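You operate a simulated robot arm through the tools that you are given. There is no shell and no other tool. Be economical: measure what you need, move in short steps, check, and stop when the job is done.

You are at the controls of a simulated two-armed robot. One attempt, no reset.

## Task
Hold the blue-handled jug on the top of the tinting bench steady with one hand and put the blue nozzle from the top of the tinting bench in it with the other.

The check looks at the end state, three seconds after you hand in, the way a careful person would. Anything else that was tipped, shoved, dropped, spilled or broken makes it a failure.

## Robot
Two 6-joint arms with two-finger parallel grippers on one trunk, on a base that drives. Base frame: it is fixed to the floor where the robot stands at the start and does not move with it; the origin is under the middle of the robot, x ahead of it, y to its left, z up; the surface under the hand at the start is at about z = 0.85. Units: m, rad, N and s.
The left shoulder is at the start at [-0.077, 0.177, 0.832], the right one opposite. With the tool pointing down near the work surface each hand reaches from about 0.1 to 0.72 m from the robot's upright axis, wherever it stands, measured 20 degrees to its own side. Places, roughly: blue-handled jug [0.75, -1, 1]. Payload 1.57 kg a hand.
Tool frame (each hand has its own): the origin (TCP) lies between the finger pads and is the grasp point; the fingertips stand 0.03 m ahead of it; z points along the fingers, y is the line along which they close. The gripper opens to 0.08 m. The fingers are 0.017 m wide and 0.012 m thick; the gripper's body (0.04 by 0.082 m) begins 0.08 m behind the TCP.
Orientation is that of the tool frame in the base frame, as a unit quaternion [x, y, z, w]. With the fingers straight down and closing along the base's y, the tool's x points along the base's -x, its y along +y and its z along -z.

## Interface
- The arms move only by the tool jog_arm. It takes "left_moves", "right_moves" or both (then of equal length, played together; a hand with none holds still); each is a list of rows, each a list of 7 numbers: the shift along the tool's x, y, z in units of 100 mm (1.0 is 100 mm), then the turn, a rotation vector about the tool's x, y, z in units of 45 degrees (1.0 is 45 degrees), then the finger opening in m, from 0 to 0.08. In form: [[tx, ty, tz, ax, ay, az, claw], ...]. A call has 1 to 10 rows; each row is the pose to reach, as a shift and turn from the pose commanded when the call began, along the tool's axes at that moment. A call with a number of a shift or a turn outside -1 to 1 is refused whole. A row lasts 0.2 s, in which the tool goes at most 0.05 m and 0.15 rad; a call with a longer step from one row to the next is refused whole, and so is a gripper value outside its range. A pose out of reach is approached as far as the arm can. The call stops where the force on the tool passes 40 N (or 10 N more than at its start, if that is more) or the arm is blocked; 0.2 s more then pass. Each finger travels about 0.072 m/s and halts on what it meets, pressing with about 41 N; the grip force reading is that of the motor and also rises with nothing between the fingers. The clock runs only during rows and for 0.2 s after the last one: add rows that repeat a pose to give the fingers time. The reply holds the time, the measured pose of the TCP, the force on the tool along the base axes, the opening and the grip force, in the units named above and with some noise, with the torque about the TCP (base axes, N m) and any sound that the robot's microphone picked up, and new pictures: "views" is both (left out), scene, wrist or none (wrist: the cameras of the hands that moved).
- Cameras (640 x 400 px; columns grow to the right, rows downward): "scene" is now at [0.0325, -0.0092, 1.5489]; the picture's right is [-0.16, -0.99, 0.00], its down [-0.79, 0.13, -0.60] and it looks along [0.59, -0.10, -0.80] (base axes); focal length 285 px, centre (320, 200). "left" rides on the left gripper at [0.072, 0.007, -0.122] in its tool frame; the picture's right is [-0.09, 1.00, 0.00], its down [-0.84, -0.08, -0.54] and it looks along [-0.54, -0.05, 0.84] (tool axes); focal length 238 px, centre (320, 200). "right" rides on the right gripper at [0.072, -0.007, -0.122] in its tool frame; the picture's right is [0.09, 1.00, 0.00], its down [-0.84, 0.08, -0.54] and it looks along [-0.54, 0.05, 0.84] (tool axes); focal length 238 px, centre (320, 200). There is no depth. A picture from a camera that has moved, and an enlarged one, comes with that camera's place and axes in the base frame and with its lens.
- move_column(by): slides the trunk up (or, below 0, down) by that many m; the arms and the scene camera ride with it, the base frame stays. It gives what a move gives, with no picture.
- steer(legs): drives the robot by 1 to 6 legs, each [ahead, left, turn to the left] in m, m and rad, along the robot's own axes; the way and the turn of a leg run together, so that a leg with both is an arc; at most 1.5 m and 3.142 rad a leg. The arms and the cameras ride along, it lands a little off, and it stops where it bumps. It gives what a move gives, and a new picture of the scene camera.
- turn_head(pan, tilt): turns the head with the scene camera to pan (to the left, within 2.496 rad either way) and tilt (down, from -0.506 to 1.204), counted from straight ahead of the robot. It gives what a move gives, and a new picture of the scene camera.
- inspect(camera, box): a new picture of the part [left, top, right, bottom] of that camera's present view, enlarged. No time passes.
- sign_off(): hands the job in; it is judged then, once.

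Go step by step. Nothing tells you exact positions but the pictures and the camera data: compare them with the known pose of the tool, close in by small moves and look again before you grip or let go. The budget is 120 turns and 260 pictures, counting those below and the enlarged ones. Unless the task says otherwise, let go and move clear before handing in, and close with one line.

The tools are called after ">>>" as a command line: name --argument value ..., lists and objects as JSON in quotes. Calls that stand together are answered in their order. jog_arm: Moves the arms, as the interface text tells. Its arguments: {"type":"object","properties":{"left_moves":{"type":"array"},"right_moves":{"type":"array"},"views":{"type":"string","enum":["both","scene","wrist","none"]}},"required":[]} The other tools are called the same way: move_column (by) slides the trunk up or down; steer (legs) drives the base; turn_head (pan, tilt) turns the head that bears the scene camera; inspect (camera, box) takes an enlarged picture of a part of a camera's view; sign_off () hands the job in.

At the start:

```text
time_s: 0.0
left_ee_pos: [0.4676, 0.0865, 1.0662]
left_tool_rot: [0.0, 1.0, 0.0, -0.001]
left_wrist_force: [-0.6, 0.0, 0.4]
left_ft_torque: [-0.03, -0.03, 0.01]
left_gripper_width: 0.0799
left_finger_force: 0.0
right_ee_pos: [0.3767, -0.173, 1.1104]
right_tool_rot: [-0.001, 1.0, 0.0, 0.001]
right_wrist_force: [0.1, 0.4, 0.4]
right_ft_torque: [-0.02, 0.04, 0.0]
right_gripper_width: 0.0799
right_finger_force: 0.1
trunk travel left (down, up): [-0.275, 0.053]
robot x, y, heading: [0.0023, -0.001, -0.003]
head pan, tilt: [-0.166, 0.923]
```

scene: 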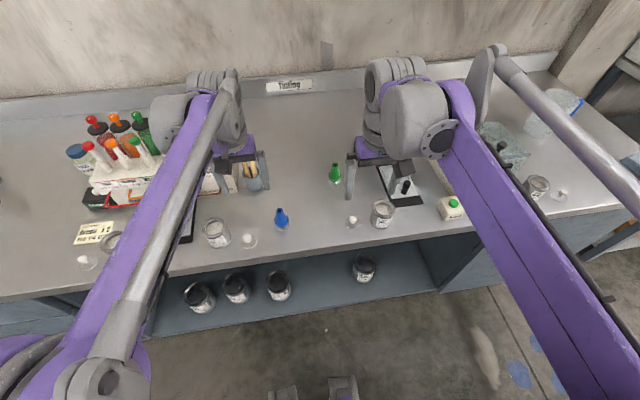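
right: 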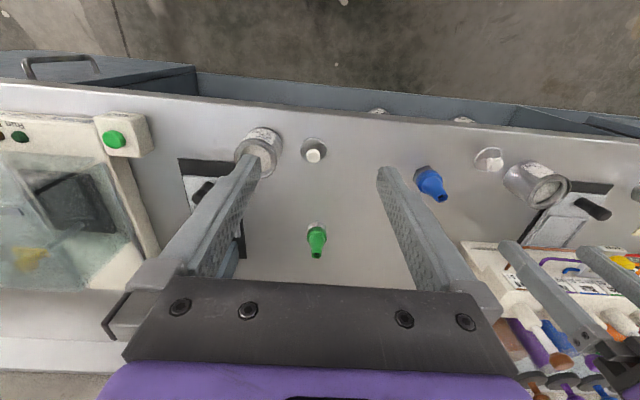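
left: 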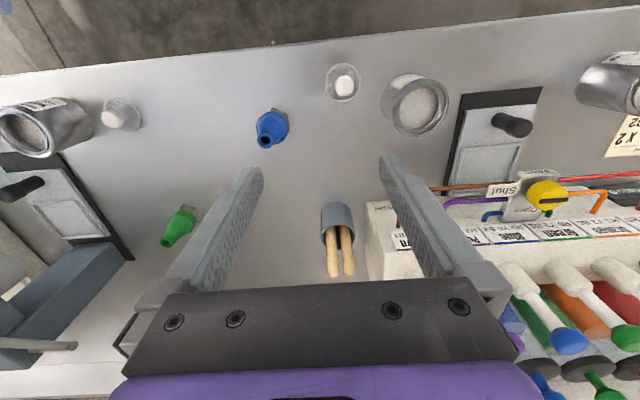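

I see the bench with a blue nozzle around [0.48, 0.03] and a blue-handled jug at the far right. I'll look at both more closely first.

>>> turn_head --pan -0.75 --tilt 0.6

>>> inspect --camera "left" --box '[180, 60, 380, 185]'

```text
time_s: 1.0
left_ee_pos: [0.4686, 0.0857, 1.0656]
left_tool_rot: [0.0, 1.0, 0.001, 0.0]
left_wrist_force: [0.5, -0.1, 0.6]
left_ft_torque: [0.0, -0.02, -0.02]
left_gripper_width: 0.0799
left_finger_force: 0.0
right_ee_pos: [0.3761, -0.1746, 1.1101]
right_tool_rot: [0.0, 1.0, 0.0, 0.0]
right_wrist_force: [0.7, 0.6, 0.4]
right_ft_torque: [-0.01, 0.02, -0.01]
right_gripper_width: 0.08
right_finger_force: 0.1
trunk travel left (down, up): [-0.275, 0.053]
robot x, y, heading: [0.0022, -0.0004, -0.002]
head pan, tilt: [-0.75, 0.6]
camera scene: at [0.024, -0.0572, 1.5754], right [-0.68, -0.73, 0.0], down [-0.41, 0.39, -0.82], along [0.6, -0.56, -0.57], focal length 285 px, centre (320, 200)
```

scene: 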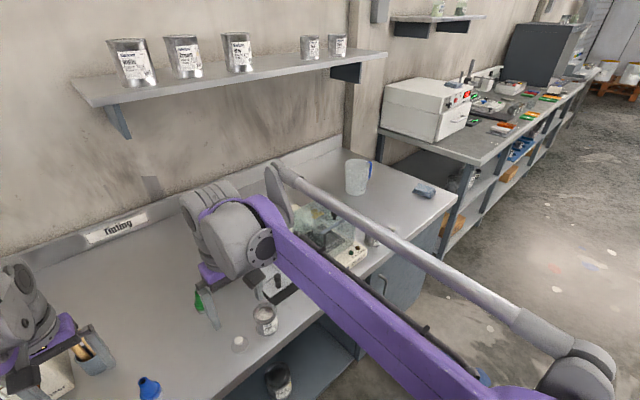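

```text
3.20 times, centred on (280, 122) of left
camera zoom: at [0.3965, 0.0912, 1.187], right [0.09, 1.0, 0.0], down [0.84, -0.08, 0.54], along [0.54, -0.05, -0.84], focal length 763 px, centre (448, 448)
```

zoom: 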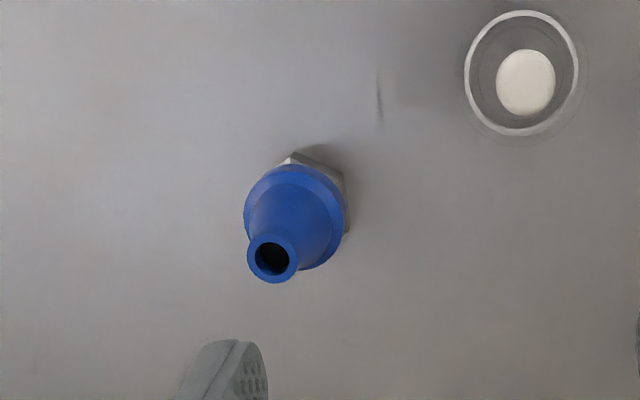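

The blue nozzle stands near [0.48, 0.022], about 7 cm tall; the jug stands at the bench's right end. I'll bring the left hand above the nozzle first.

>>> jog_arm --left_moves '[[-0.05, -0.3, 0.1, 0, 0, 0, 0.08], [-0.11, -0.64, 0.3, 0, 0, 0, 0.08], [-0.11, -0.64, 0.6, 0, 0, 0, 0.08], [-0.11, -0.64, 0.8, 0, 0, 0, 0.08]]' --views "wrist"

>>> inspect --camera "scene" --box '[280, 130, 460, 280]'

```text
time_s: 2.0
left_ee_pos: [0.4804, 0.0225, 0.9862]
left_tool_rot: [0.0, 1.0, 0.0, 0.0]
left_wrist_force: [0.7, 0.0, 0.7]
left_ft_torque: [-0.03, -0.01, 0.01]
left_gripper_width: 0.0802
left_finger_force: 0.0
right_ee_pos: [0.3763, -0.1745, 1.1112]
right_tool_rot: [-0.001, 1.0, 0.0, 0.0]
right_wrist_force: [0.0, 0.5, 1.2]
right_ft_torque: [0.0, 0.0, 0.04]
right_gripper_width: 0.08
right_finger_force: 0.0
trunk travel left (down, up): [-0.275, 0.053]
robot x, y, heading: [-0.0026, -0.0016, -0.003]
head pan, tilt: [-0.75, 0.6]
camera left: at [0.4084, 0.0271, 1.1077], right [0.09, 1.0, 0.0], down [0.84, -0.08, 0.54], along [0.54, -0.05, -0.84], focal length 238 px, centre (320, 200)
```

left: 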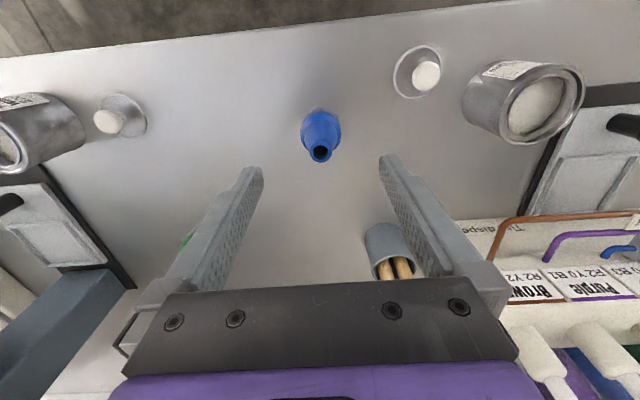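

```text
2.67 times, centred on (370, 205) of scene
camera zoom: at [0.0243, -0.0576, 1.5754], right [-0.68, -0.73, 0.0], down [-0.41, 0.39, -0.82], along [0.6, -0.56, -0.57], focal length 760 px, centre (187, 187)
```

zoom: 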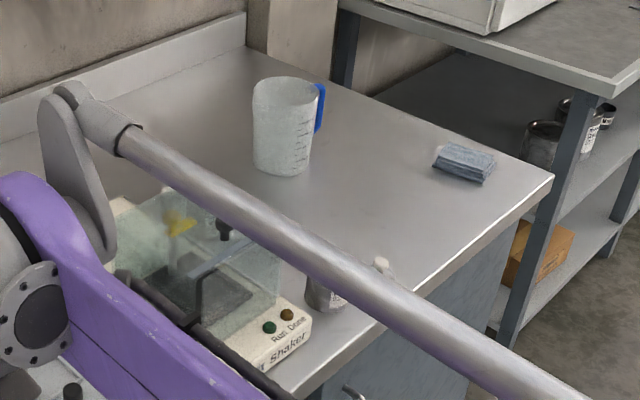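

The nozzle is centred between the fingers, tip at about z 0.93. I'll lower onto it.

>>> jog_arm --left_moves '[[0.03, -0.01, 0.2, 0, 0, 0, 0.08], [0.03, -0.01, 0.45, 0, 0, 0, 0.08], [0.03, -0.01, 0.7, 0, 0, 0, 0.08], [0.03, -0.01, 0.95, 0, 0, 0, 0.08]]' --views "wrist"

```text
time_s: 3.0
left_ee_pos: [0.4779, 0.0214, 0.8894]
left_tool_rot: [0.0, 1.0, 0.001, 0.0]
left_wrist_force: [-0.2, 0.4, -0.4]
left_ft_torque: [0.01, -0.03, 0.02]
left_gripper_width: 0.0799
left_finger_force: 0.2
right_ee_pos: [0.3758, -0.1731, 1.1097]
right_tool_rot: [0.0, 1.0, -0.001, 0.0]
right_wrist_force: [-0.6, 0.0, 0.0]
right_ft_torque: [0.0, 0.01, 0.01]
right_gripper_width: 0.0801
right_finger_force: 0.2
trunk travel left (down, up): [-0.275, 0.053]
robot x, y, heading: [0.0025, 0.0018, -0.002]
head pan, tilt: [-0.75, 0.6]
camera left: at [0.4058, 0.0263, 1.0118], right [0.09, 1.0, 0.0], down [0.84, -0.08, 0.54], along [0.54, -0.05, -0.84], focal length 238 px, centre (320, 200)
```

left: 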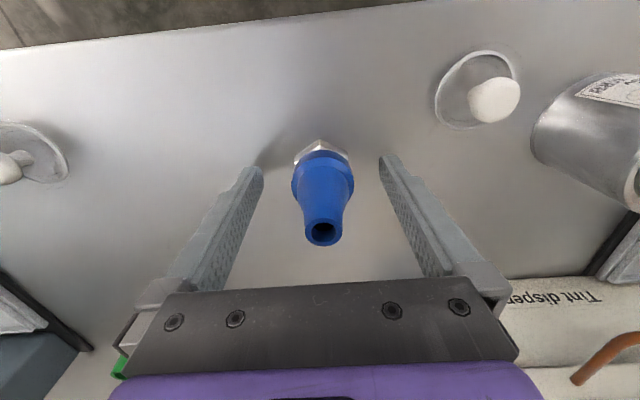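

The nozzle is centred with the flange level between the fingertips. Closing now.

>>> jog_arm --left_moves '[[0, 0, 0.02, 0, 0, 0, 0.06], [0, 0, 0.02, 0, 0, 0, 0.045], [0, 0, 0.02, 0, 0, 0, 0.03], [0, 0, 0.02, 0, 0, 0, 0.02], [0, 0, 0.02, 0, 0, 0, 0.02]]' --views "wrist"

```text
time_s: 4.2
left_ee_pos: [0.478, 0.0202, 0.8877]
left_tool_rot: [0.0, 1.0, 0.0, 0.0]
left_wrist_force: [-0.2, 0.1, -0.9]
left_ft_torque: [0.0, -0.02, 0.03]
left_gripper_width: 0.0403
left_finger_force: 41.2
right_ee_pos: [0.3761, -0.174, 1.1101]
right_tool_rot: [0.0, 1.0, 0.0, 0.0]
right_wrist_force: [0.0, 0.6, -1.2]
right_ft_torque: [0.0, 0.01, -0.01]
right_gripper_width: 0.0801
right_finger_force: 0.1
trunk travel left (down, up): [-0.275, 0.053]
robot x, y, heading: [-0.002, 0.0002, 0.0]
head pan, tilt: [-0.75, 0.6]
camera left: at [0.4056, 0.0262, 1.0096], right [0.09, 1.0, 0.0], down [0.84, -0.08, 0.54], along [0.54, -0.05, -0.84], focal length 238 px, centre (320, 200)
```

left: 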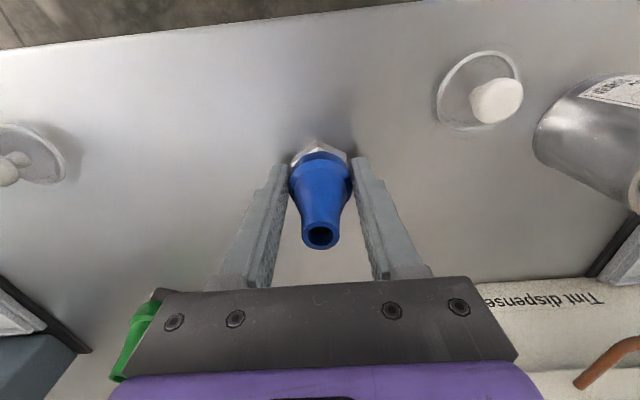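

Gripped at 40 mm. Lifting straight up; both hands will then be raised for the drive.

>>> jog_arm --left_moves '[[0, 0, -0.1, 0, 0, 0, 0.02], [0, 0, -0.3, 0, 0, 0, 0.02], [0, 0, -0.6, 0, 0, 0, 0.02], [0, 0, -0.99, 0, 0, 0, 0.02]]' --views "none"

>>> jog_arm --left_moves '[[0, 0, -0.4, 0, 0, 0, 0.02], [0, 0, -0.8, 0, 0, 0, 0.02], [0.3, 0, -1.0, 0, 0, 0, 0.02], [0.7, 0.2, -1.0, 0, 0, 0, 0.02], [1.0, 0.5, -1.0, 0, 0, 0, 0.02]]' --views "both"

```text
time_s: 5.2
left_ee_pos: [0.4768, 0.02, 0.9898]
left_tool_rot: [0.0, 1.0, 0.0, -0.001]
left_wrist_force: [0.8, -0.1, -1.7]
left_ft_torque: [0.02, 0.02, -0.03]
left_gripper_width: 0.0402
left_finger_force: 41.0
right_ee_pos: [0.3752, -0.1731, 1.1098]
right_tool_rot: [0.0, 1.0, 0.0, 0.0]
right_wrist_force: [-0.3, -0.5, -0.5]
right_ft_torque: [0.02, 0.01, 0.01]
right_gripper_width: 0.0799
right_finger_force: 0.0
trunk travel left (down, up): [-0.275, 0.053]
robot x, y, heading: [0.0031, 0.0055, 0.003]
head pan, tilt: [-0.75, 0.6]
```

```text
time_s: 6.4
left_ee_pos: [0.3744, 0.0722, 1.0902]
left_tool_rot: [-0.001, 1.0, 0.0, 0.001]
left_wrist_force: [0.1, 0.4, -1.0]
left_ft_torque: [-0.02, 0.0, -0.03]
left_gripper_width: 0.0403
left_finger_force: 41.2
right_ee_pos: [0.3741, -0.1741, 1.1111]
right_tool_rot: [0.0, 1.0, 0.001, 0.0]
right_wrist_force: [-0.2, -0.2, 0.2]
right_ft_torque: [-0.01, 0.01, 0.0]
right_gripper_width: 0.0798
right_finger_force: 0.0
trunk travel left (down, up): [-0.275, 0.053]
robot x, y, heading: [0.0002, -0.001, -0.004]
head pan, tilt: [-0.75, 0.6]
camera scene: at [0.023, -0.0564, 1.5755], right [-0.68, -0.73, 0.0], down [-0.41, 0.38, -0.83], along [0.6, -0.56, -0.56], focal length 285 px, centre (320, 200)
camera left: at [0.3023, 0.0768, 1.2111], right [0.09, 1.0, 0.0], down [0.84, -0.08, 0.54], along [0.54, -0.05, -0.84], focal length 238 px, centre (320, 200)
```

scene: 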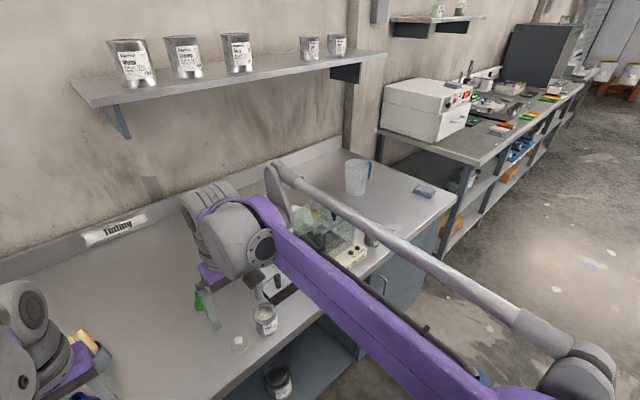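
left: 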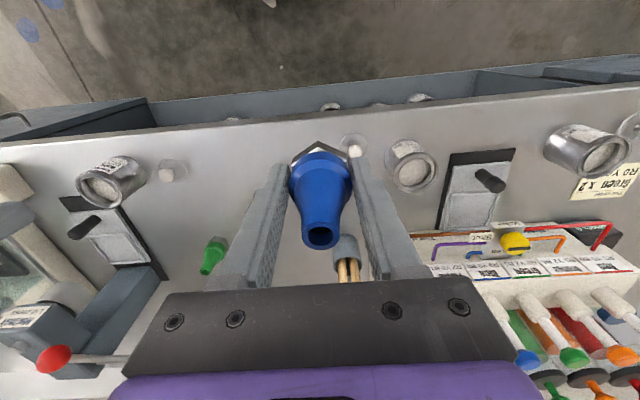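

The nozzle is firmly held. I'll raise the trunk for clearance and drive sideways along the bench towards the jug.

>>> move_column --by 0.05

>>> steer --legs '[[0, -0.5, 0]]'

```text
time_s: 7.3
left_ee_pos: [0.3761, 0.0708, 1.1377]
left_tool_rot: [0.0, 1.0, 0.0, 0.0]
left_wrist_force: [-1.0, -0.2, -0.2]
left_ft_torque: [-0.01, 0.02, 0.04]
left_gripper_width: 0.0404
left_finger_force: 41.5
right_ee_pos: [0.3746, -0.1742, 1.1605]
right_tool_rot: [0.001, 1.0, 0.0, 0.0]
right_wrist_force: [0.6, -0.7, 0.3]
right_ft_torque: [-0.03, -0.04, -0.01]
right_gripper_width: 0.08
right_finger_force: 0.0
trunk travel left (down, up): [-0.325, 0.003]
robot x, y, heading: [0.0008, -0.001, 0.006]
head pan, tilt: [-0.75, 0.6]
```

```text
time_s: 12.2
left_ee_pos: [0.3788, -0.4256, 1.1373]
left_tool_rot: [-0.007, 1.0, 0.0, 0.0]
left_wrist_force: [-0.2, -0.2, -0.4]
left_ft_torque: [-0.02, -0.01, 0.0]
left_gripper_width: 0.0402
left_finger_force: 41.1
right_ee_pos: [0.38, -0.6704, 1.1615]
right_tool_rot: [-0.007, 1.0, 0.0, 0.001]
right_wrist_force: [0.6, 0.2, 0.2]
right_ft_torque: [0.01, 0.0, -0.02]
right_gripper_width: 0.0801
right_finger_force: 0.1
trunk travel left (down, up): [-0.325, 0.003]
robot x, y, heading: [0.0008, -0.5007, 0.014]
head pan, tilt: [-0.75, 0.6]
camera scene: at [0.0258, -0.5579, 1.6284], right [-0.67, -0.74, 0.0], down [-0.42, 0.38, -0.83], along [0.61, -0.55, -0.56], focal length 285 px, centre (320, 200)
```

scene: 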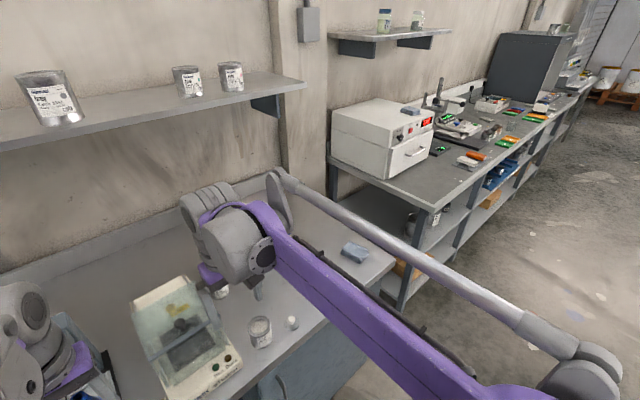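

The jug is now hidden behind the right arm. I'll drive on and turn the head more ahead.

>>> steer --legs '[[0, -0.42, -0.014]]'

>>> turn_head --pan 0.0 --tilt 0.75

```text
time_s: 16.4
left_ee_pos: [0.3827, -0.8385, 1.1377]
left_tool_rot: [0.001, 1.0, 0.0, 0.0]
left_wrist_force: [0.1, 0.6, -0.9]
left_ft_torque: [-0.01, 0.02, 0.01]
left_gripper_width: 0.0401
left_finger_force: 40.8
right_ee_pos: [0.3804, -1.0825, 1.1604]
right_tool_rot: [0.001, 1.0, 0.0, 0.0]
right_wrist_force: [0.5, 1.0, -0.6]
right_ft_torque: [0.02, 0.0, 0.0]
right_gripper_width: 0.0801
right_finger_force: 0.1
trunk travel left (down, up): [-0.325, 0.003]
robot x, y, heading: [0.0058, -0.9106, -0.002]
head pan, tilt: [-0.75, 0.6]
camera scene: at [0.0274, -0.9664, 1.6284], right [-0.68, -0.73, 0.0], down [-0.41, 0.39, -0.83], along [0.6, -0.56, -0.56], focal length 285 px, centre (320, 200)
```

scene: 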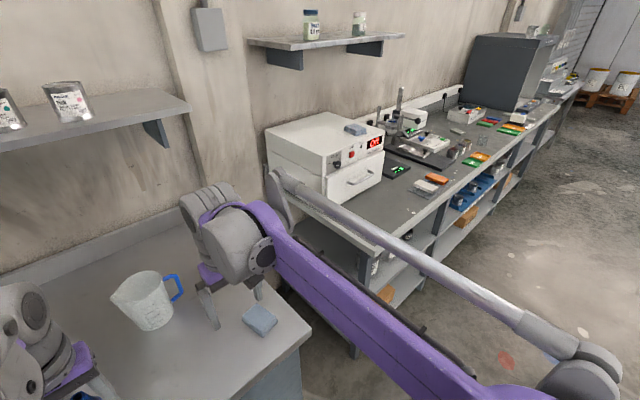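

```text
time_s: 17.4
left_ee_pos: [0.3808, -0.8391, 1.1373]
left_tool_rot: [0.001, 1.0, -0.001, 0.0]
left_wrist_force: [-0.3, 0.2, -0.7]
left_ft_torque: [0.0, -0.01, 0.01]
left_gripper_width: 0.0404
left_finger_force: 40.7
right_ee_pos: [0.3797, -1.0831, 1.1612]
right_tool_rot: [0.001, 1.0, -0.001, 0.0]
right_wrist_force: [-0.2, 0.1, -0.1]
right_ft_torque: [0.0, -0.01, 0.01]
right_gripper_width: 0.0802
right_finger_force: 0.0
trunk travel left (down, up): [-0.325, 0.003]
robot x, y, heading: [0.0042, -0.9069, 0.001]
head pan, tilt: [0.0, 0.75]
camera scene: at [0.0457, -0.9063, 1.6155], right [0.0, -1.0, 0.0], down [-0.68, 0.0, -0.73], along [0.73, 0.0, -0.68], focal length 285 px, centre (320, 200)
```

scene: 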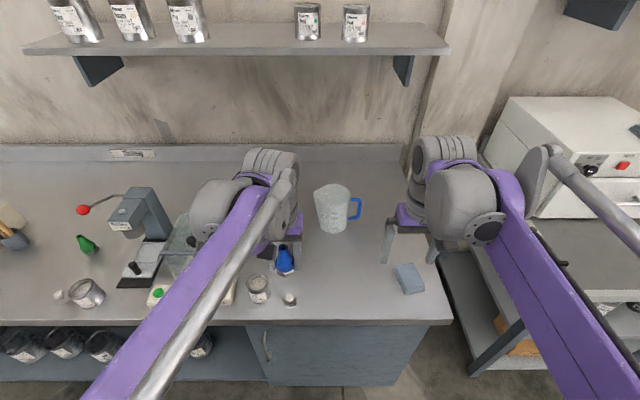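

>>> inspect --camera "scene" --box '[290, 165, 386, 245]'

```text
5.00 times, centred on (338, 205) of scene
camera zoom: at [0.0457, -0.9063, 1.6155], right [0.0, -1.0, 0.0], down [-0.68, 0.0, -0.73], along [0.73, 0.0, -0.68], focal length 1425 px, centre (230, 175)
```

zoom: 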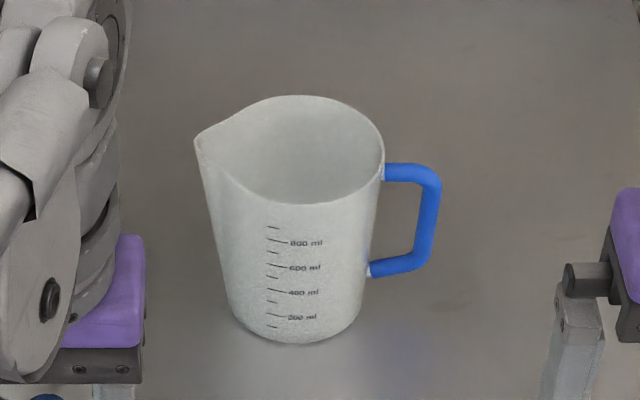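

The jug stands at about [0.728, -0.954], rim at z≈1.0, handle pointing to -y at y≈-1.038. I'll drive a little closer, watching for a bump.

>>> steer --legs '[[0.13, 0, 0]]'

```text
time_s: 18.7
left_ee_pos: [0.5068, -0.8388, 1.1366]
left_tool_rot: [0.001, 1.0, 0.0, 0.0]
left_wrist_force: [-0.5, -0.1, -0.4]
left_ft_torque: [0.0, 0.01, 0.03]
left_gripper_width: 0.0401
left_finger_force: 40.7
right_ee_pos: [0.5064, -1.0841, 1.1593]
right_tool_rot: [0.001, 1.0, 0.0, 0.0]
right_wrist_force: [-0.1, 0.2, 0.4]
right_ft_torque: [0.0, 0.0, -0.01]
right_gripper_width: 0.0799
right_finger_force: 0.0
trunk travel left (down, up): [-0.325, 0.003]
robot x, y, heading: [0.1313, -0.9083, -0.001]
head pan, tilt: [0.0, 0.75]
camera scene: at [0.1704, -0.9064, 1.6152], right [0.0, -1.0, 0.0], down [-0.68, 0.0, -0.73], along [0.73, 0.0, -0.68], focal length 285 px, centre (320, 200)
```

scene: 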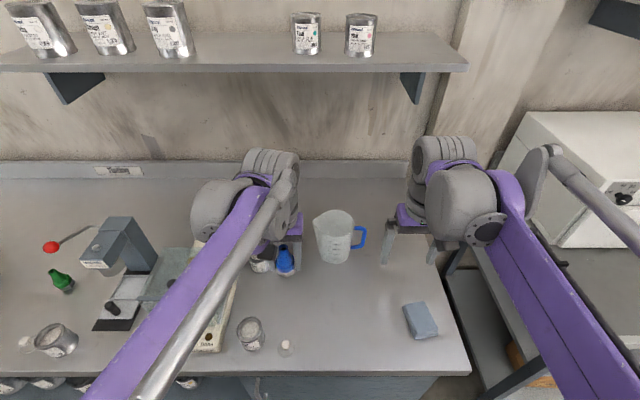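

No bump. Now I turn the right hand by -90° about its axis so its fingers close along x.

>>> jog_arm --right_moves '[[0, -0.1, 0, 0, 0, -0.18, 0.08], [0, -0.2, 0, 0, 0, -0.36, 0.08], [0, -0.3, 0, 0, 0, -0.54, 0.08], [0, -0.4, 0, 0, 0, -0.72, 0.08], [0, -0.5, 0, 0, 0, -0.9, 0.08], [0, -0.6, 0, 0, 0, -1.0, 0.08]]' --views "none"

>>> jog_arm --right_moves '[[0, 0, 0, 0, 0, -0.18, 0.08], [0, 0, 0, 0, 0, -0.36, 0.08], [0, 0, 0, 0, 0, -0.54, 0.08], [0, 0, 0, 0, 0, -0.72, 0.08], [0, 0, 0, 0, 0, -0.9, 0.08], [0, 0, 0, 0, 0, -1.0, 0.08]]' --views "both"

```text
time_s: 20.1
left_ee_pos: [0.509, -0.8385, 1.137]
left_tool_rot: [0.0, 1.0, -0.001, 0.0]
left_wrist_force: [-0.1, -1.1, -1.0]
left_ft_torque: [0.01, -0.01, 0.01]
left_gripper_width: 0.0401
left_finger_force: 41.3
right_ee_pos: [0.5067, -1.1437, 1.1592]
right_tool_rot: [-0.383, 0.924, 0.0, 0.0]
right_wrist_force: [-0.3, -0.1, 0.1]
right_ft_torque: [0.03, 0.02, 0.01]
right_gripper_width: 0.08
right_finger_force: 0.0
trunk travel left (down, up): [-0.325, 0.003]
robot x, y, heading: [0.1327, -0.908, -0.002]
head pan, tilt: [0.0, 0.75]
```

```text
time_s: 21.5
left_ee_pos: [0.5088, -0.8401, 1.1364]
left_tool_rot: [0.0, 1.0, 0.0, -0.001]
left_wrist_force: [-0.6, 0.3, -0.8]
left_ft_torque: [0.03, -0.02, 0.03]
left_gripper_width: 0.0404
left_finger_force: 40.3
right_ee_pos: [0.5075, -1.1449, 1.1603]
right_tool_rot: [0.707, -0.707, 0.0, 0.0]
right_wrist_force: [0.2, 1.0, -0.1]
right_ft_torque: [0.0, -0.01, 0.0]
right_gripper_width: 0.0802
right_finger_force: 0.1
trunk travel left (down, up): [-0.325, 0.003]
robot x, y, heading: [0.1309, -0.9105, -0.004]
head pan, tilt: [0.0, 0.75]
camera scene: at [0.1718, -0.9065, 1.6155], right [0.0, -1.0, 0.0], down [-0.68, 0.0, -0.73], along [0.73, 0.0, -0.68], focal length 285 px, centre (320, 200)
camera right: at [0.5132, -1.2165, 1.2819], right [-1.0, -0.09, 0.0], down [-0.08, 0.84, 0.54], along [-0.05, 0.54, -0.84], focal length 238 px, centre (320, 200)
```

scene: 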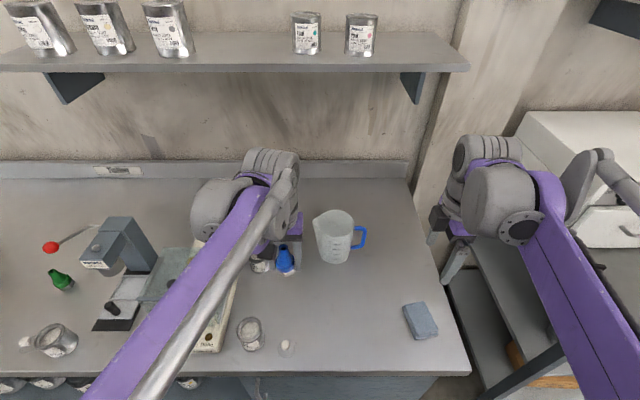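
right: 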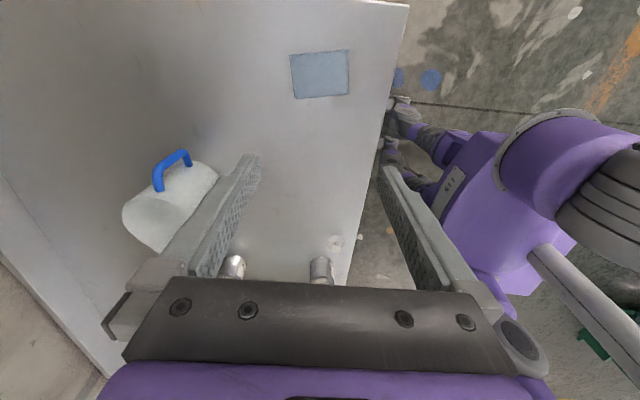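

The right hand is turned and its camera looks towards the handle. Next I tilt it about 36° to come in from the right and move it ahead at a safe height.

>>> jog_arm --right_moves '[[0, -0.2, 0, 0, -0.18, 0, 0.08], [0, -0.4, 0, 0, -0.36, 0, 0.08], [0, -0.6, 0, 0, -0.54, 0, 0.08], [0, -0.8, 0, 0, -0.7, 0, 0.08], [0.1, -1.0, 0, 0, -0.8, 0, 0.08]]' --views "none"

>>> jog_arm --right_moves '[[0, -0.3, 0, 0, 0, 0, 0.08], [0, -0.6, 0, 0, 0, 0, 0.08], [0, -0.9, 0, 0, 0, 0, 0.08], [0, -1.0, 0, 0, 0, 0, 0.08]]' --views "both"

```text
time_s: 22.7
left_ee_pos: [0.5087, -0.84, 1.138]
left_tool_rot: [0.001, 1.0, 0.001, 0.0]
left_wrist_force: [-0.6, -0.9, -0.7]
left_ft_torque: [0.01, 0.0, -0.01]
left_gripper_width: 0.0402
left_finger_force: 39.9
right_ee_pos: [0.6085, -1.1545, 1.1601]
right_tool_rot: [-0.672, 0.672, 0.22, 0.22]
right_wrist_force: [-0.3, 0.3, -0.2]
right_ft_torque: [-0.04, 0.01, 0.01]
right_gripper_width: 0.0799
right_finger_force: 0.2
trunk travel left (down, up): [-0.325, 0.003]
robot x, y, heading: [0.1321, -0.9109, -0.002]
head pan, tilt: [0.0, 0.75]
```

```text
time_s: 23.7
left_ee_pos: [0.5084, -0.8396, 1.1367]
left_tool_rot: [0.001, 1.0, -0.001, 0.0]
left_wrist_force: [-0.1, -0.7, -1.0]
left_ft_torque: [0.0, -0.01, 0.02]
left_gripper_width: 0.0404
left_finger_force: 40.8
right_ee_pos: [0.7085, -1.1528, 1.1614]
right_tool_rot: [-0.672, 0.673, 0.219, 0.219]
right_wrist_force: [-0.8, 0.1, 0.3]
right_ft_torque: [-0.01, -0.02, 0.02]
right_gripper_width: 0.0798
right_finger_force: 0.0
trunk travel left (down, up): [-0.325, 0.003]
robot x, y, heading: [0.1315, -0.9078, -0.002]
head pan, tilt: [0.0, 0.75]
camera scene: at [0.172, -0.9066, 1.6155], right [0.0, -1.0, 0.0], down [-0.68, 0.0, -0.73], along [0.73, 0.0, -0.68], focal length 285 px, centre (320, 200)
camera right: at [0.7141, -1.2833, 1.2163], right [-1.0, -0.07, -0.05], down [-0.08, 0.36, 0.93], along [-0.05, 0.93, -0.36], focal length 238 px, centre (320, 200)
```

scene: 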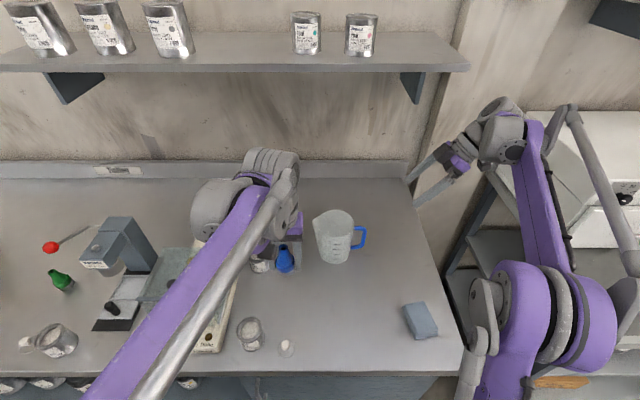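
right: 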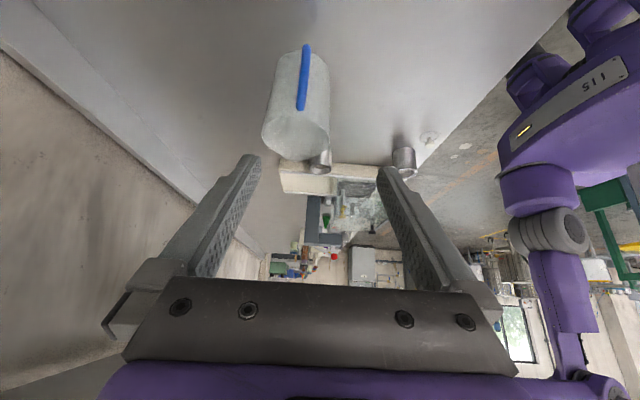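

The handle's vertical bar is at x≈0.733, y≈-1.04, z 0.885–0.995. I'll line up with it on a tilted approach, stopping short.

>>> jog_arm --right_moves '[[0.1, -0.1, 0.2, 0, 0, 0, 0.08], [0.2, -0.245, 0.5, 0, 0, 0, 0.08], [0.374, -0.245, 0.8, 0, 0, 0, 0.08], [0.374, -0.245, 1.0, 0, 0, 0, 0.08]]' --views "both"

```text
time_s: 24.7
left_ee_pos: [0.5092, -0.8385, 1.1372]
left_tool_rot: [0.001, 1.0, 0.0, 0.0]
left_wrist_force: [-0.1, 0.3, 0.1]
left_ft_torque: [-0.03, 0.0, 0.0]
left_gripper_width: 0.0403
left_finger_force: 41.7
right_ee_pos: [0.7317, -1.1241, 1.0569]
right_tool_rot: [-0.672, 0.673, 0.218, 0.219]
right_wrist_force: [-0.2, 0.4, -0.1]
right_ft_torque: [-0.01, -0.03, 0.0]
right_gripper_width: 0.0797
right_finger_force: 0.1
trunk travel left (down, up): [-0.325, 0.003]
robot x, y, heading: [0.1345, -0.9106, -0.0]
head pan, tilt: [0.0, 0.75]
camera scene: at [0.172, -0.906, 1.6155], right [0.0, -1.0, 0.0], down [-0.68, 0.0, -0.73], along [0.73, 0.0, -0.68], focal length 285 px, centre (320, 200)
camera right: at [0.7378, -1.2548, 1.1136], right [-1.0, -0.07, -0.05], down [-0.08, 0.36, 0.93], along [-0.05, 0.93, -0.36], focal length 238 px, centre (320, 200)
```

scene: 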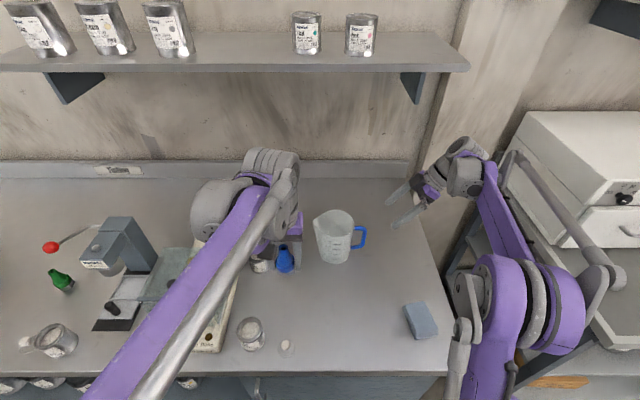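
right: 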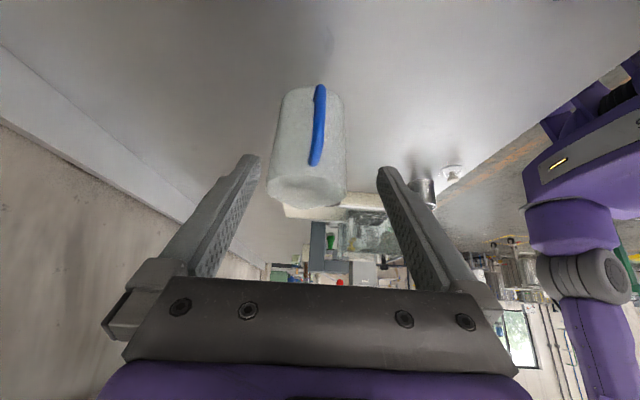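

Alignment confirmed: bar centre at about [0.7345, -1.038, 0.94]. Moving in along the tool axis.

>>> jog_arm --right_moves '[[0, -0.03, 0.3, 0, 0, 0, 0.08], [0, -0.03, 0.6, 0, 0, 0, 0.08], [0, -0.03, 0.85, 0, 0, 0, 0.08], [0, -0.03, 1.0, 0, 0, 0, 0.08]]' --views "wrist"

```text
time_s: 25.7
left_ee_pos: [0.508, -0.8394, 1.1369]
left_tool_rot: [0.001, 1.0, 0.001, 0.0]
left_wrist_force: [0.1, 0.0, -1.7]
left_ft_torque: [-0.03, -0.02, -0.01]
left_gripper_width: 0.04
left_finger_force: 41.3
right_ee_pos: [0.734, -1.0676, 0.975]
right_tool_rot: [-0.672, 0.673, 0.218, 0.218]
right_wrist_force: [-0.2, 0.1, 0.2]
right_ft_torque: [-0.01, 0.0, 0.03]
right_gripper_width: 0.0802
right_finger_force: 0.0
trunk travel left (down, up): [-0.325, 0.003]
robot x, y, heading: [0.1311, -0.9091, -0.003]
head pan, tilt: [0.0, 0.75]
camera right: at [0.7401, -1.1974, 1.0319], right [-1.0, -0.07, -0.05], down [-0.08, 0.36, 0.93], along [-0.05, 0.93, -0.36], focal length 238 px, centre (320, 200)
```

right: 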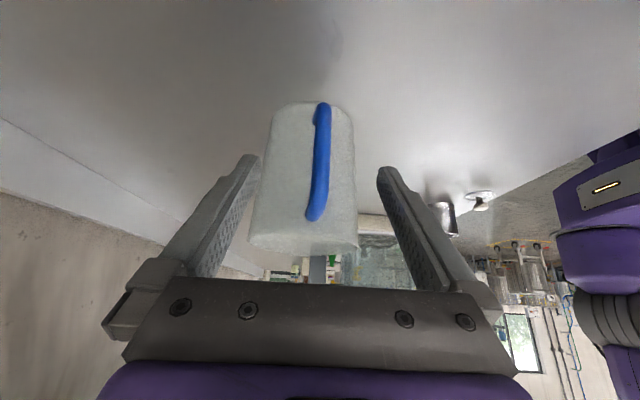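

Still centred; the last 3.5 cm puts the bar between the pads, then I look again before gripping.

>>> jog_arm --right_moves '[[0, 0, 0.15, 0, 0, 0, 0.08], [0, 0, 0.28, 0, 0, 0, 0.08], [0, 0, 0.35, 0, 0, 0, 0.08]]' --views "wrist"

>>> inspect --camera "scene" --box '[300, 190, 412, 280]'

```text
time_s: 26.5
left_ee_pos: [0.5076, -0.8395, 1.1369]
left_tool_rot: [0.001, 1.0, 0.0, 0.0]
left_wrist_force: [-0.3, 0.5, -0.8]
left_ft_torque: [0.0, 0.02, -0.01]
left_gripper_width: 0.0403
left_finger_force: 40.7
right_ee_pos: [0.7353, -1.0457, 0.947]
right_tool_rot: [-0.672, 0.673, 0.218, 0.219]
right_wrist_force: [0.1, 0.5, 0.5]
right_ft_torque: [0.01, -0.01, -0.03]
right_gripper_width: 0.0799
right_finger_force: 0.0
trunk travel left (down, up): [-0.325, 0.003]
robot x, y, heading: [0.1331, -0.9073, -0.005]
head pan, tilt: [0.0, 0.75]
camera right: at [0.7406, -1.1767, 1.004], right [-1.0, -0.07, -0.05], down [-0.08, 0.36, 0.93], along [-0.05, 0.93, -0.36], focal length 238 px, centre (320, 200)
```

right: 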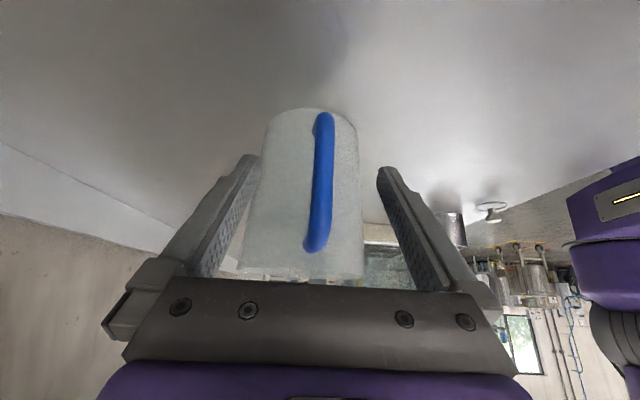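

```text
4.44 times, centred on (356, 235) of scene
camera zoom: at [0.1718, -0.9065, 1.6155], right [0.0, -1.0, 0.0], down [-0.68, 0.0, -0.73], along [0.73, 0.0, -0.68], focal length 1266 px, centre (160, 44)
```

zoom: 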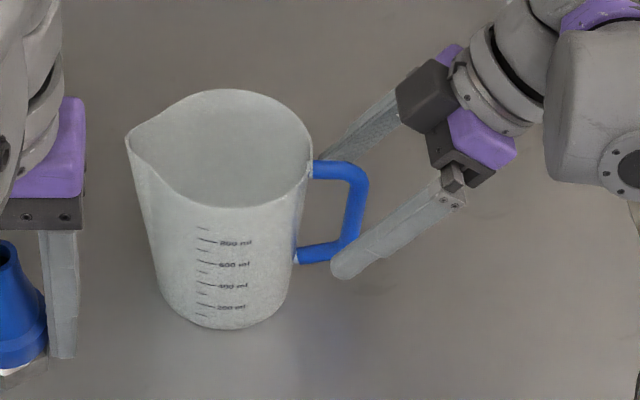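

The bar sits centred between the pads. I'll close part way, check centring, then grip.

>>> jog_arm --right_moves '[[0, 0, 0, 0, 0, 0, 0.066], [0, 0, 0, 0, 0, 0, 0.052], [0, 0, 0, 0, 0, 0, 0.038], [0, 0, 0, 0, 0, 0, 0.026], [0, 0, 0, 0, 0, 0, 0.024]]' --views "wrist"

>>> inspect --camera "right" --box '[240, 100, 400, 260]'

```text
time_s: 27.7
left_ee_pos: [0.5087, -0.8403, 1.1375]
left_tool_rot: [0.001, 1.0, 0.0, 0.0]
left_wrist_force: [-0.3, -0.3, 0.0]
left_ft_torque: [0.0, 0.02, 0.01]
left_gripper_width: 0.0405
left_finger_force: 41.1
right_ee_pos: [0.7342, -1.0477, 0.9487]
right_tool_rot: [-0.672, 0.673, 0.218, 0.219]
right_wrist_force: [0.7, 0.2, 0.6]
right_ft_torque: [0.03, -0.02, 0.03]
right_gripper_width: 0.0238
right_finger_force: 0.0
trunk travel left (down, up): [-0.325, 0.003]
robot x, y, heading: [0.1339, -0.9085, -0.002]
head pan, tilt: [0.0, 0.75]
camera right: at [0.7405, -1.1769, 1.0041], right [-1.0, -0.07, -0.05], down [-0.08, 0.36, 0.93], along [-0.05, 0.93, -0.36], focal length 238 px, centre (320, 200)
```

right: 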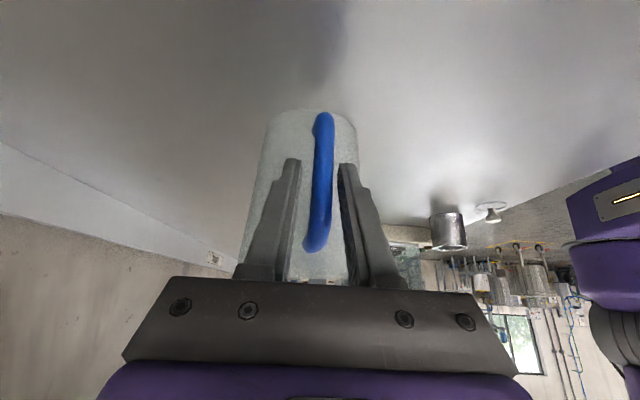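

```text
2.50 times, centred on (320, 180) of right
camera zoom: at [0.7405, -1.1769, 1.0041], right [-1.0, -0.07, -0.05], down [-0.08, 0.36, 0.93], along [-0.05, 0.93, -0.36], focal length 596 px, centre (320, 250)
```

zoom: 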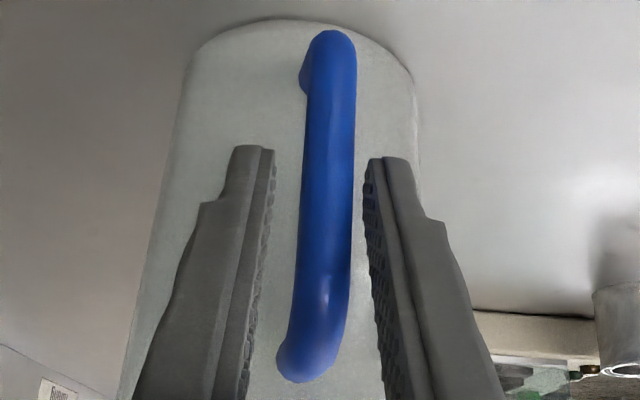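

The bar is about 2 mm off centre; I shift that much and close.

>>> jog_arm --right_moves '[[0, 0.02, 0, 0, 0, 0, 0.024], [0, 0.02, 0, 0, 0, 0, 0.018], [0, 0.02, 0, 0, 0, 0, 0.014], [0, 0.02, 0, 0, 0, 0, 0.01], [0, 0.02, 0, 0, 0, 0, 0.005], [0, 0.02, 0, 0, 0, 0, 0.005]]' --views "both"

```text
time_s: 29.1
left_ee_pos: [0.5073, -0.8408, 1.136]
left_tool_rot: [0.001, 1.0, 0.0, 0.0]
left_wrist_force: [0.1, 0.2, -0.5]
left_ft_torque: [0.04, -0.01, -0.02]
left_gripper_width: 0.0406
left_finger_force: 41.1
right_ee_pos: [0.733, -1.0458, 0.9485]
right_tool_rot: [-0.671, 0.673, 0.219, 0.219]
right_wrist_force: [-1.0, 0.2, 0.7]
right_ft_torque: [0.05, -0.07, -0.01]
right_gripper_width: 0.0104
right_finger_force: 28.4
trunk travel left (down, up): [-0.325, 0.003]
robot x, y, heading: [0.1307, -0.9073, -0.002]
head pan, tilt: [0.0, 0.75]
camera scene: at [0.1718, -0.9065, 1.6155], right [0.0, -1.0, 0.0], down [-0.68, 0.0, -0.73], along [0.73, 0.0, -0.68], focal length 285 px, centre (320, 200)
camera right: at [0.739, -1.1767, 1.0042], right [-1.0, -0.07, -0.05], down [-0.08, 0.36, 0.93], along [-0.05, 0.93, -0.36], focal length 238 px, centre (320, 200)
```

scene: 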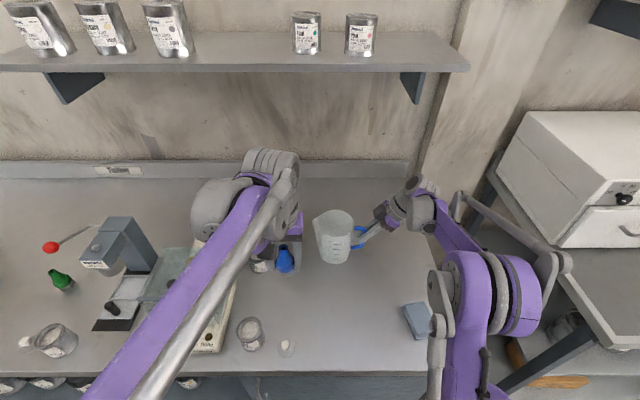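
right: 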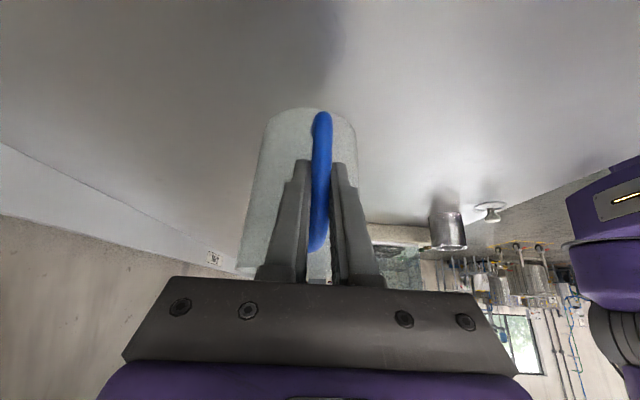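

The handle is held. Now I measure the jug's mouth again before bringing the nozzle over.

>>> inspect --camera "scene" --box '[260, 195, 388, 275]'

```text
5.00 times, centred on (324, 235) of scene
camera zoom: at [0.1718, -0.9065, 1.6155], right [0.0, -1.0, 0.0], down [-0.68, 0.0, -0.73], along [0.73, 0.0, -0.68], focal length 1425 px, centre (300, 25)
```

zoom: 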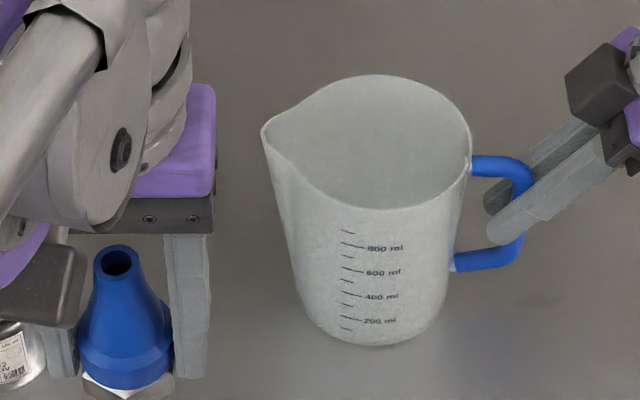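

Mouth centre is at about [0.734, -0.952], diameter 11 cm. I'll carry the nozzle over it at the present height.

>>> jog_arm --left_moves '[[-0.2, -0.1, 0, 0, 0, 0, 0.02], [-0.5, -0.25, 0, 0, 0, 0, 0.02], [-0.8, -0.4, 0, 0, 0, 0, 0.02], [-1.0, -0.5, 0, 0, 0, 0, 0.02]]' --views "none"

>>> jog_arm --left_moves '[[-0.3, -0.15, 0, 0, 0, 0, 0.02], [-0.6, -0.3, 0, 0, 0, 0, 0.02], [-0.9, -0.45, 0, 0, 0, 0, 0.02], [-1.0, -0.6, 0, 0, 0, 0, 0.02]]' --views "both"

```text
time_s: 30.1
left_ee_pos: [0.6086, -0.8897, 1.1357]
left_tool_rot: [0.001, 1.0, 0.0, 0.0]
left_wrist_force: [0.1, -0.1, -0.5]
left_ft_torque: [-0.01, -0.04, 0.0]
left_gripper_width: 0.0405
left_finger_force: 41.2
right_ee_pos: [0.7339, -1.0466, 0.949]
right_tool_rot: [-0.672, 0.673, 0.219, 0.219]
right_wrist_force: [0.7, 0.1, 0.7]
right_ft_torque: [0.0, -0.06, 0.02]
right_gripper_width: 0.0104
right_finger_force: 28.1
trunk travel left (down, up): [-0.325, 0.003]
robot x, y, heading: [0.1337, -0.9104, -0.002]
head pan, tilt: [0.0, 0.75]
```

```text
time_s: 31.1
left_ee_pos: [0.7096, -0.949, 1.1368]
left_tool_rot: [0.001, 1.0, 0.0, 0.0]
left_wrist_force: [0.4, -0.1, -1.1]
left_ft_torque: [0.0, -0.01, -0.02]
left_gripper_width: 0.0403
left_finger_force: 41.0
right_ee_pos: [0.7333, -1.0469, 0.947]
right_tool_rot: [-0.672, 0.673, 0.218, 0.219]
right_wrist_force: [0.8, -0.7, 1.1]
right_ft_torque: [0.03, -0.11, -0.05]
right_gripper_width: 0.0103
right_finger_force: 28.2
trunk travel left (down, up): [-0.325, 0.003]
robot x, y, heading: [0.1308, -0.9102, -0.008]
head pan, tilt: [0.0, 0.75]
camera scene: at [0.1719, -0.9068, 1.6155], right [0.0, -1.0, 0.0], down [-0.68, 0.0, -0.73], along [0.73, 0.0, -0.68], focal length 285 px, centre (320, 200)
camera left: at [0.6369, -0.9442, 1.2584], right [0.09, 1.0, 0.0], down [0.84, -0.08, 0.54], along [0.54, -0.05, -0.84], focal length 238 px, centre (320, 200)
```

scene: 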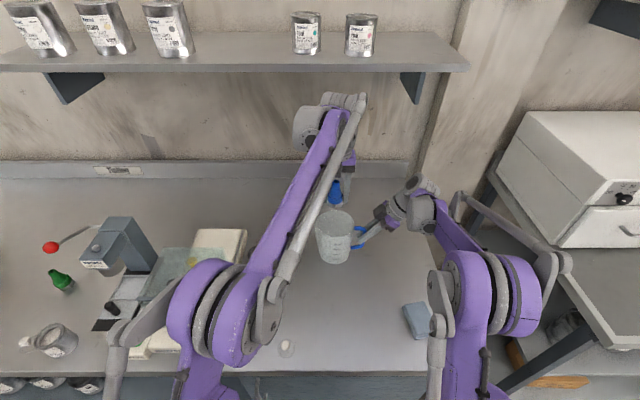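
left: 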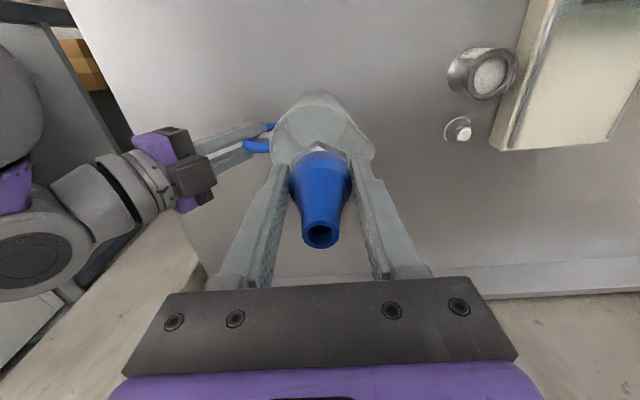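

The nozzle is roughly over the mouth; I shift 2.5 cm ahead and lower to just above the rim, then check.

>>> jog_arm --left_moves '[[-0.15, -0.02, 0.1, 0, 0, 0, 0.02], [-0.25, -0.02, 0.4, 0, 0, 0, 0.02], [-0.25, -0.02, 0.75, 0, 0, 0, 0.02]]' --views "both"

>>> inspect --camera "scene" --box '[276, 150, 404, 280]'

```text
time_s: 31.9
left_ee_pos: [0.7329, -0.952, 1.0628]
left_tool_rot: [0.001, 1.0, 0.0, -0.001]
left_wrist_force: [0.1, 0.4, -1.0]
left_ft_torque: [0.01, 0.01, 0.0]
left_gripper_width: 0.0399
left_finger_force: 40.6
right_ee_pos: [0.733, -1.0459, 0.9482]
right_tool_rot: [-0.672, 0.673, 0.218, 0.219]
right_wrist_force: [0.5, -0.2, 0.2]
right_ft_torque: [0.01, -0.12, 0.0]
right_gripper_width: 0.0104
right_finger_force: 28.6
trunk travel left (down, up): [-0.325, 0.003]
robot x, y, heading: [0.1336, -0.9077, -0.007]
head pan, tilt: [0.0, 0.75]
camera scene: at [0.1717, -0.9065, 1.6155], right [0.0, -1.0, 0.0], down [-0.68, 0.0, -0.73], along [0.73, 0.0, -0.68], focal length 285 px, centre (320, 200)
camera left: at [0.6611, -0.9463, 1.1843], right [0.09, 1.0, 0.0], down [0.84, -0.08, 0.54], along [0.54, -0.05, -0.84], focal length 238 px, centre (320, 200)
```

scene: 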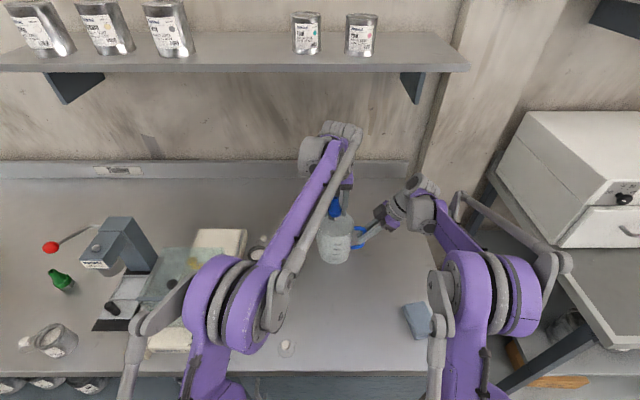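
left: 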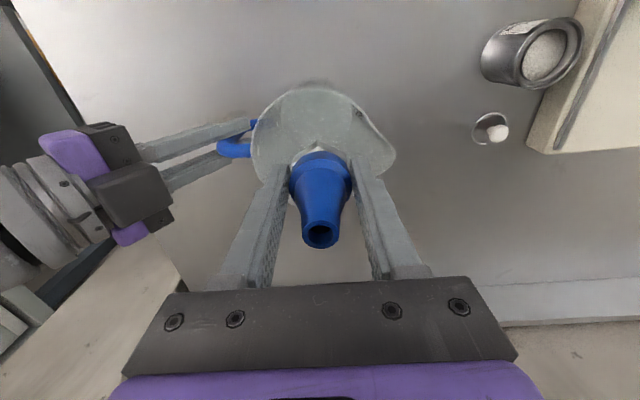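

```text
3.08 times, centred on (340, 215) of scene
camera zoom: at [0.1717, -0.9065, 1.6155], right [0.0, -1.0, 0.0], down [-0.68, 0.0, -0.73], along [0.73, 0.0, -0.68], focal length 877 px, centre (258, 154)
```

zoom: 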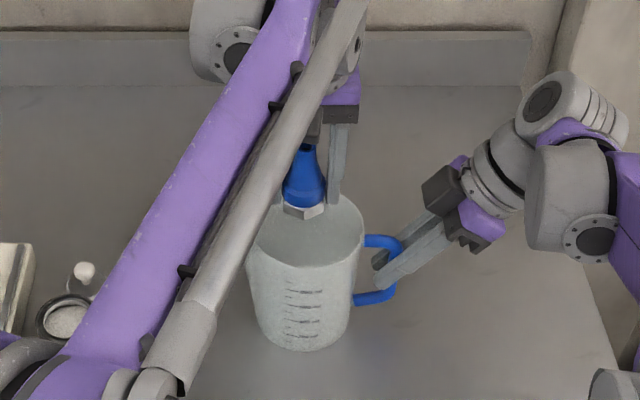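

The nozzle is centred over the mouth. Lowering in with a 5 mm forward correction, and the right hand holds.

>>> jog_arm --left_moves '[[-0.05, 0, 0.15, 0, 0, 0, 0.02], [-0.05, 0, 0.35, 0, 0, 0, 0.02], [-0.05, 0, 0.55, 0, 0, 0, 0.02], [-0.05, 0, 0.75, 0, 0, 0, 0.02], [-0.05, 0, 0.95, 0, 0, 0, 0.02]]' --views "both"

```text
time_s: 33.1
left_ee_pos: [0.7378, -0.9503, 0.9667]
left_tool_rot: [0.001, 1.0, 0.0, 0.001]
left_wrist_force: [-0.3, 0.0, 0.2]
left_ft_torque: [-0.01, 0.0, -0.02]
left_gripper_width: 0.0402
left_finger_force: 40.8
right_ee_pos: [0.7338, -1.0455, 0.9487]
right_tool_rot: [0.672, -0.672, -0.219, -0.219]
right_wrist_force: [-0.5, -0.1, -0.2]
right_ft_torque: [0.02, -0.03, 0.0]
right_gripper_width: 0.0104
right_finger_force: 28.3
trunk travel left (down, up): [-0.325, 0.003]
robot x, y, heading: [0.135, -0.9103, -0.004]
head pan, tilt: [0.0, 0.75]
camera scene: at [0.1718, -0.9065, 1.6155], right [0.0, -1.0, 0.0], down [-0.68, 0.0, -0.73], along [0.73, 0.0, -0.68], focal length 285 px, centre (320, 200)
camera left: at [0.6659, -0.9448, 1.0892], right [0.09, 1.0, 0.0], down [0.84, -0.08, 0.54], along [0.54, -0.05, -0.84], focal length 238 px, centre (320, 200)
```

scene: 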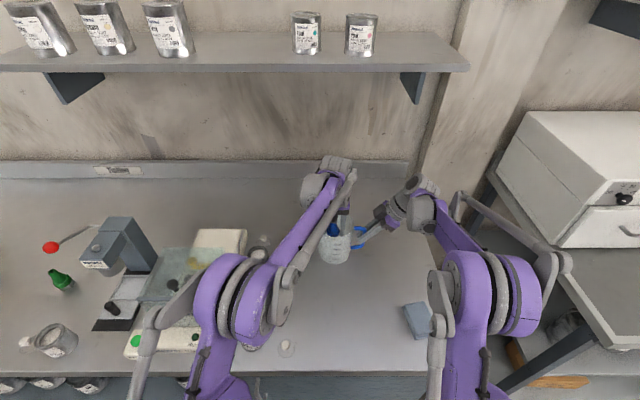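
left: 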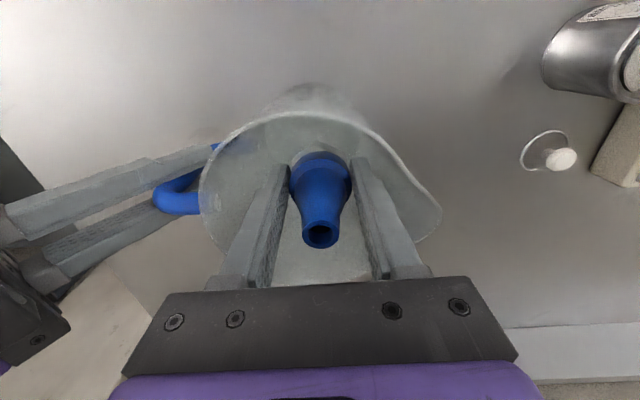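

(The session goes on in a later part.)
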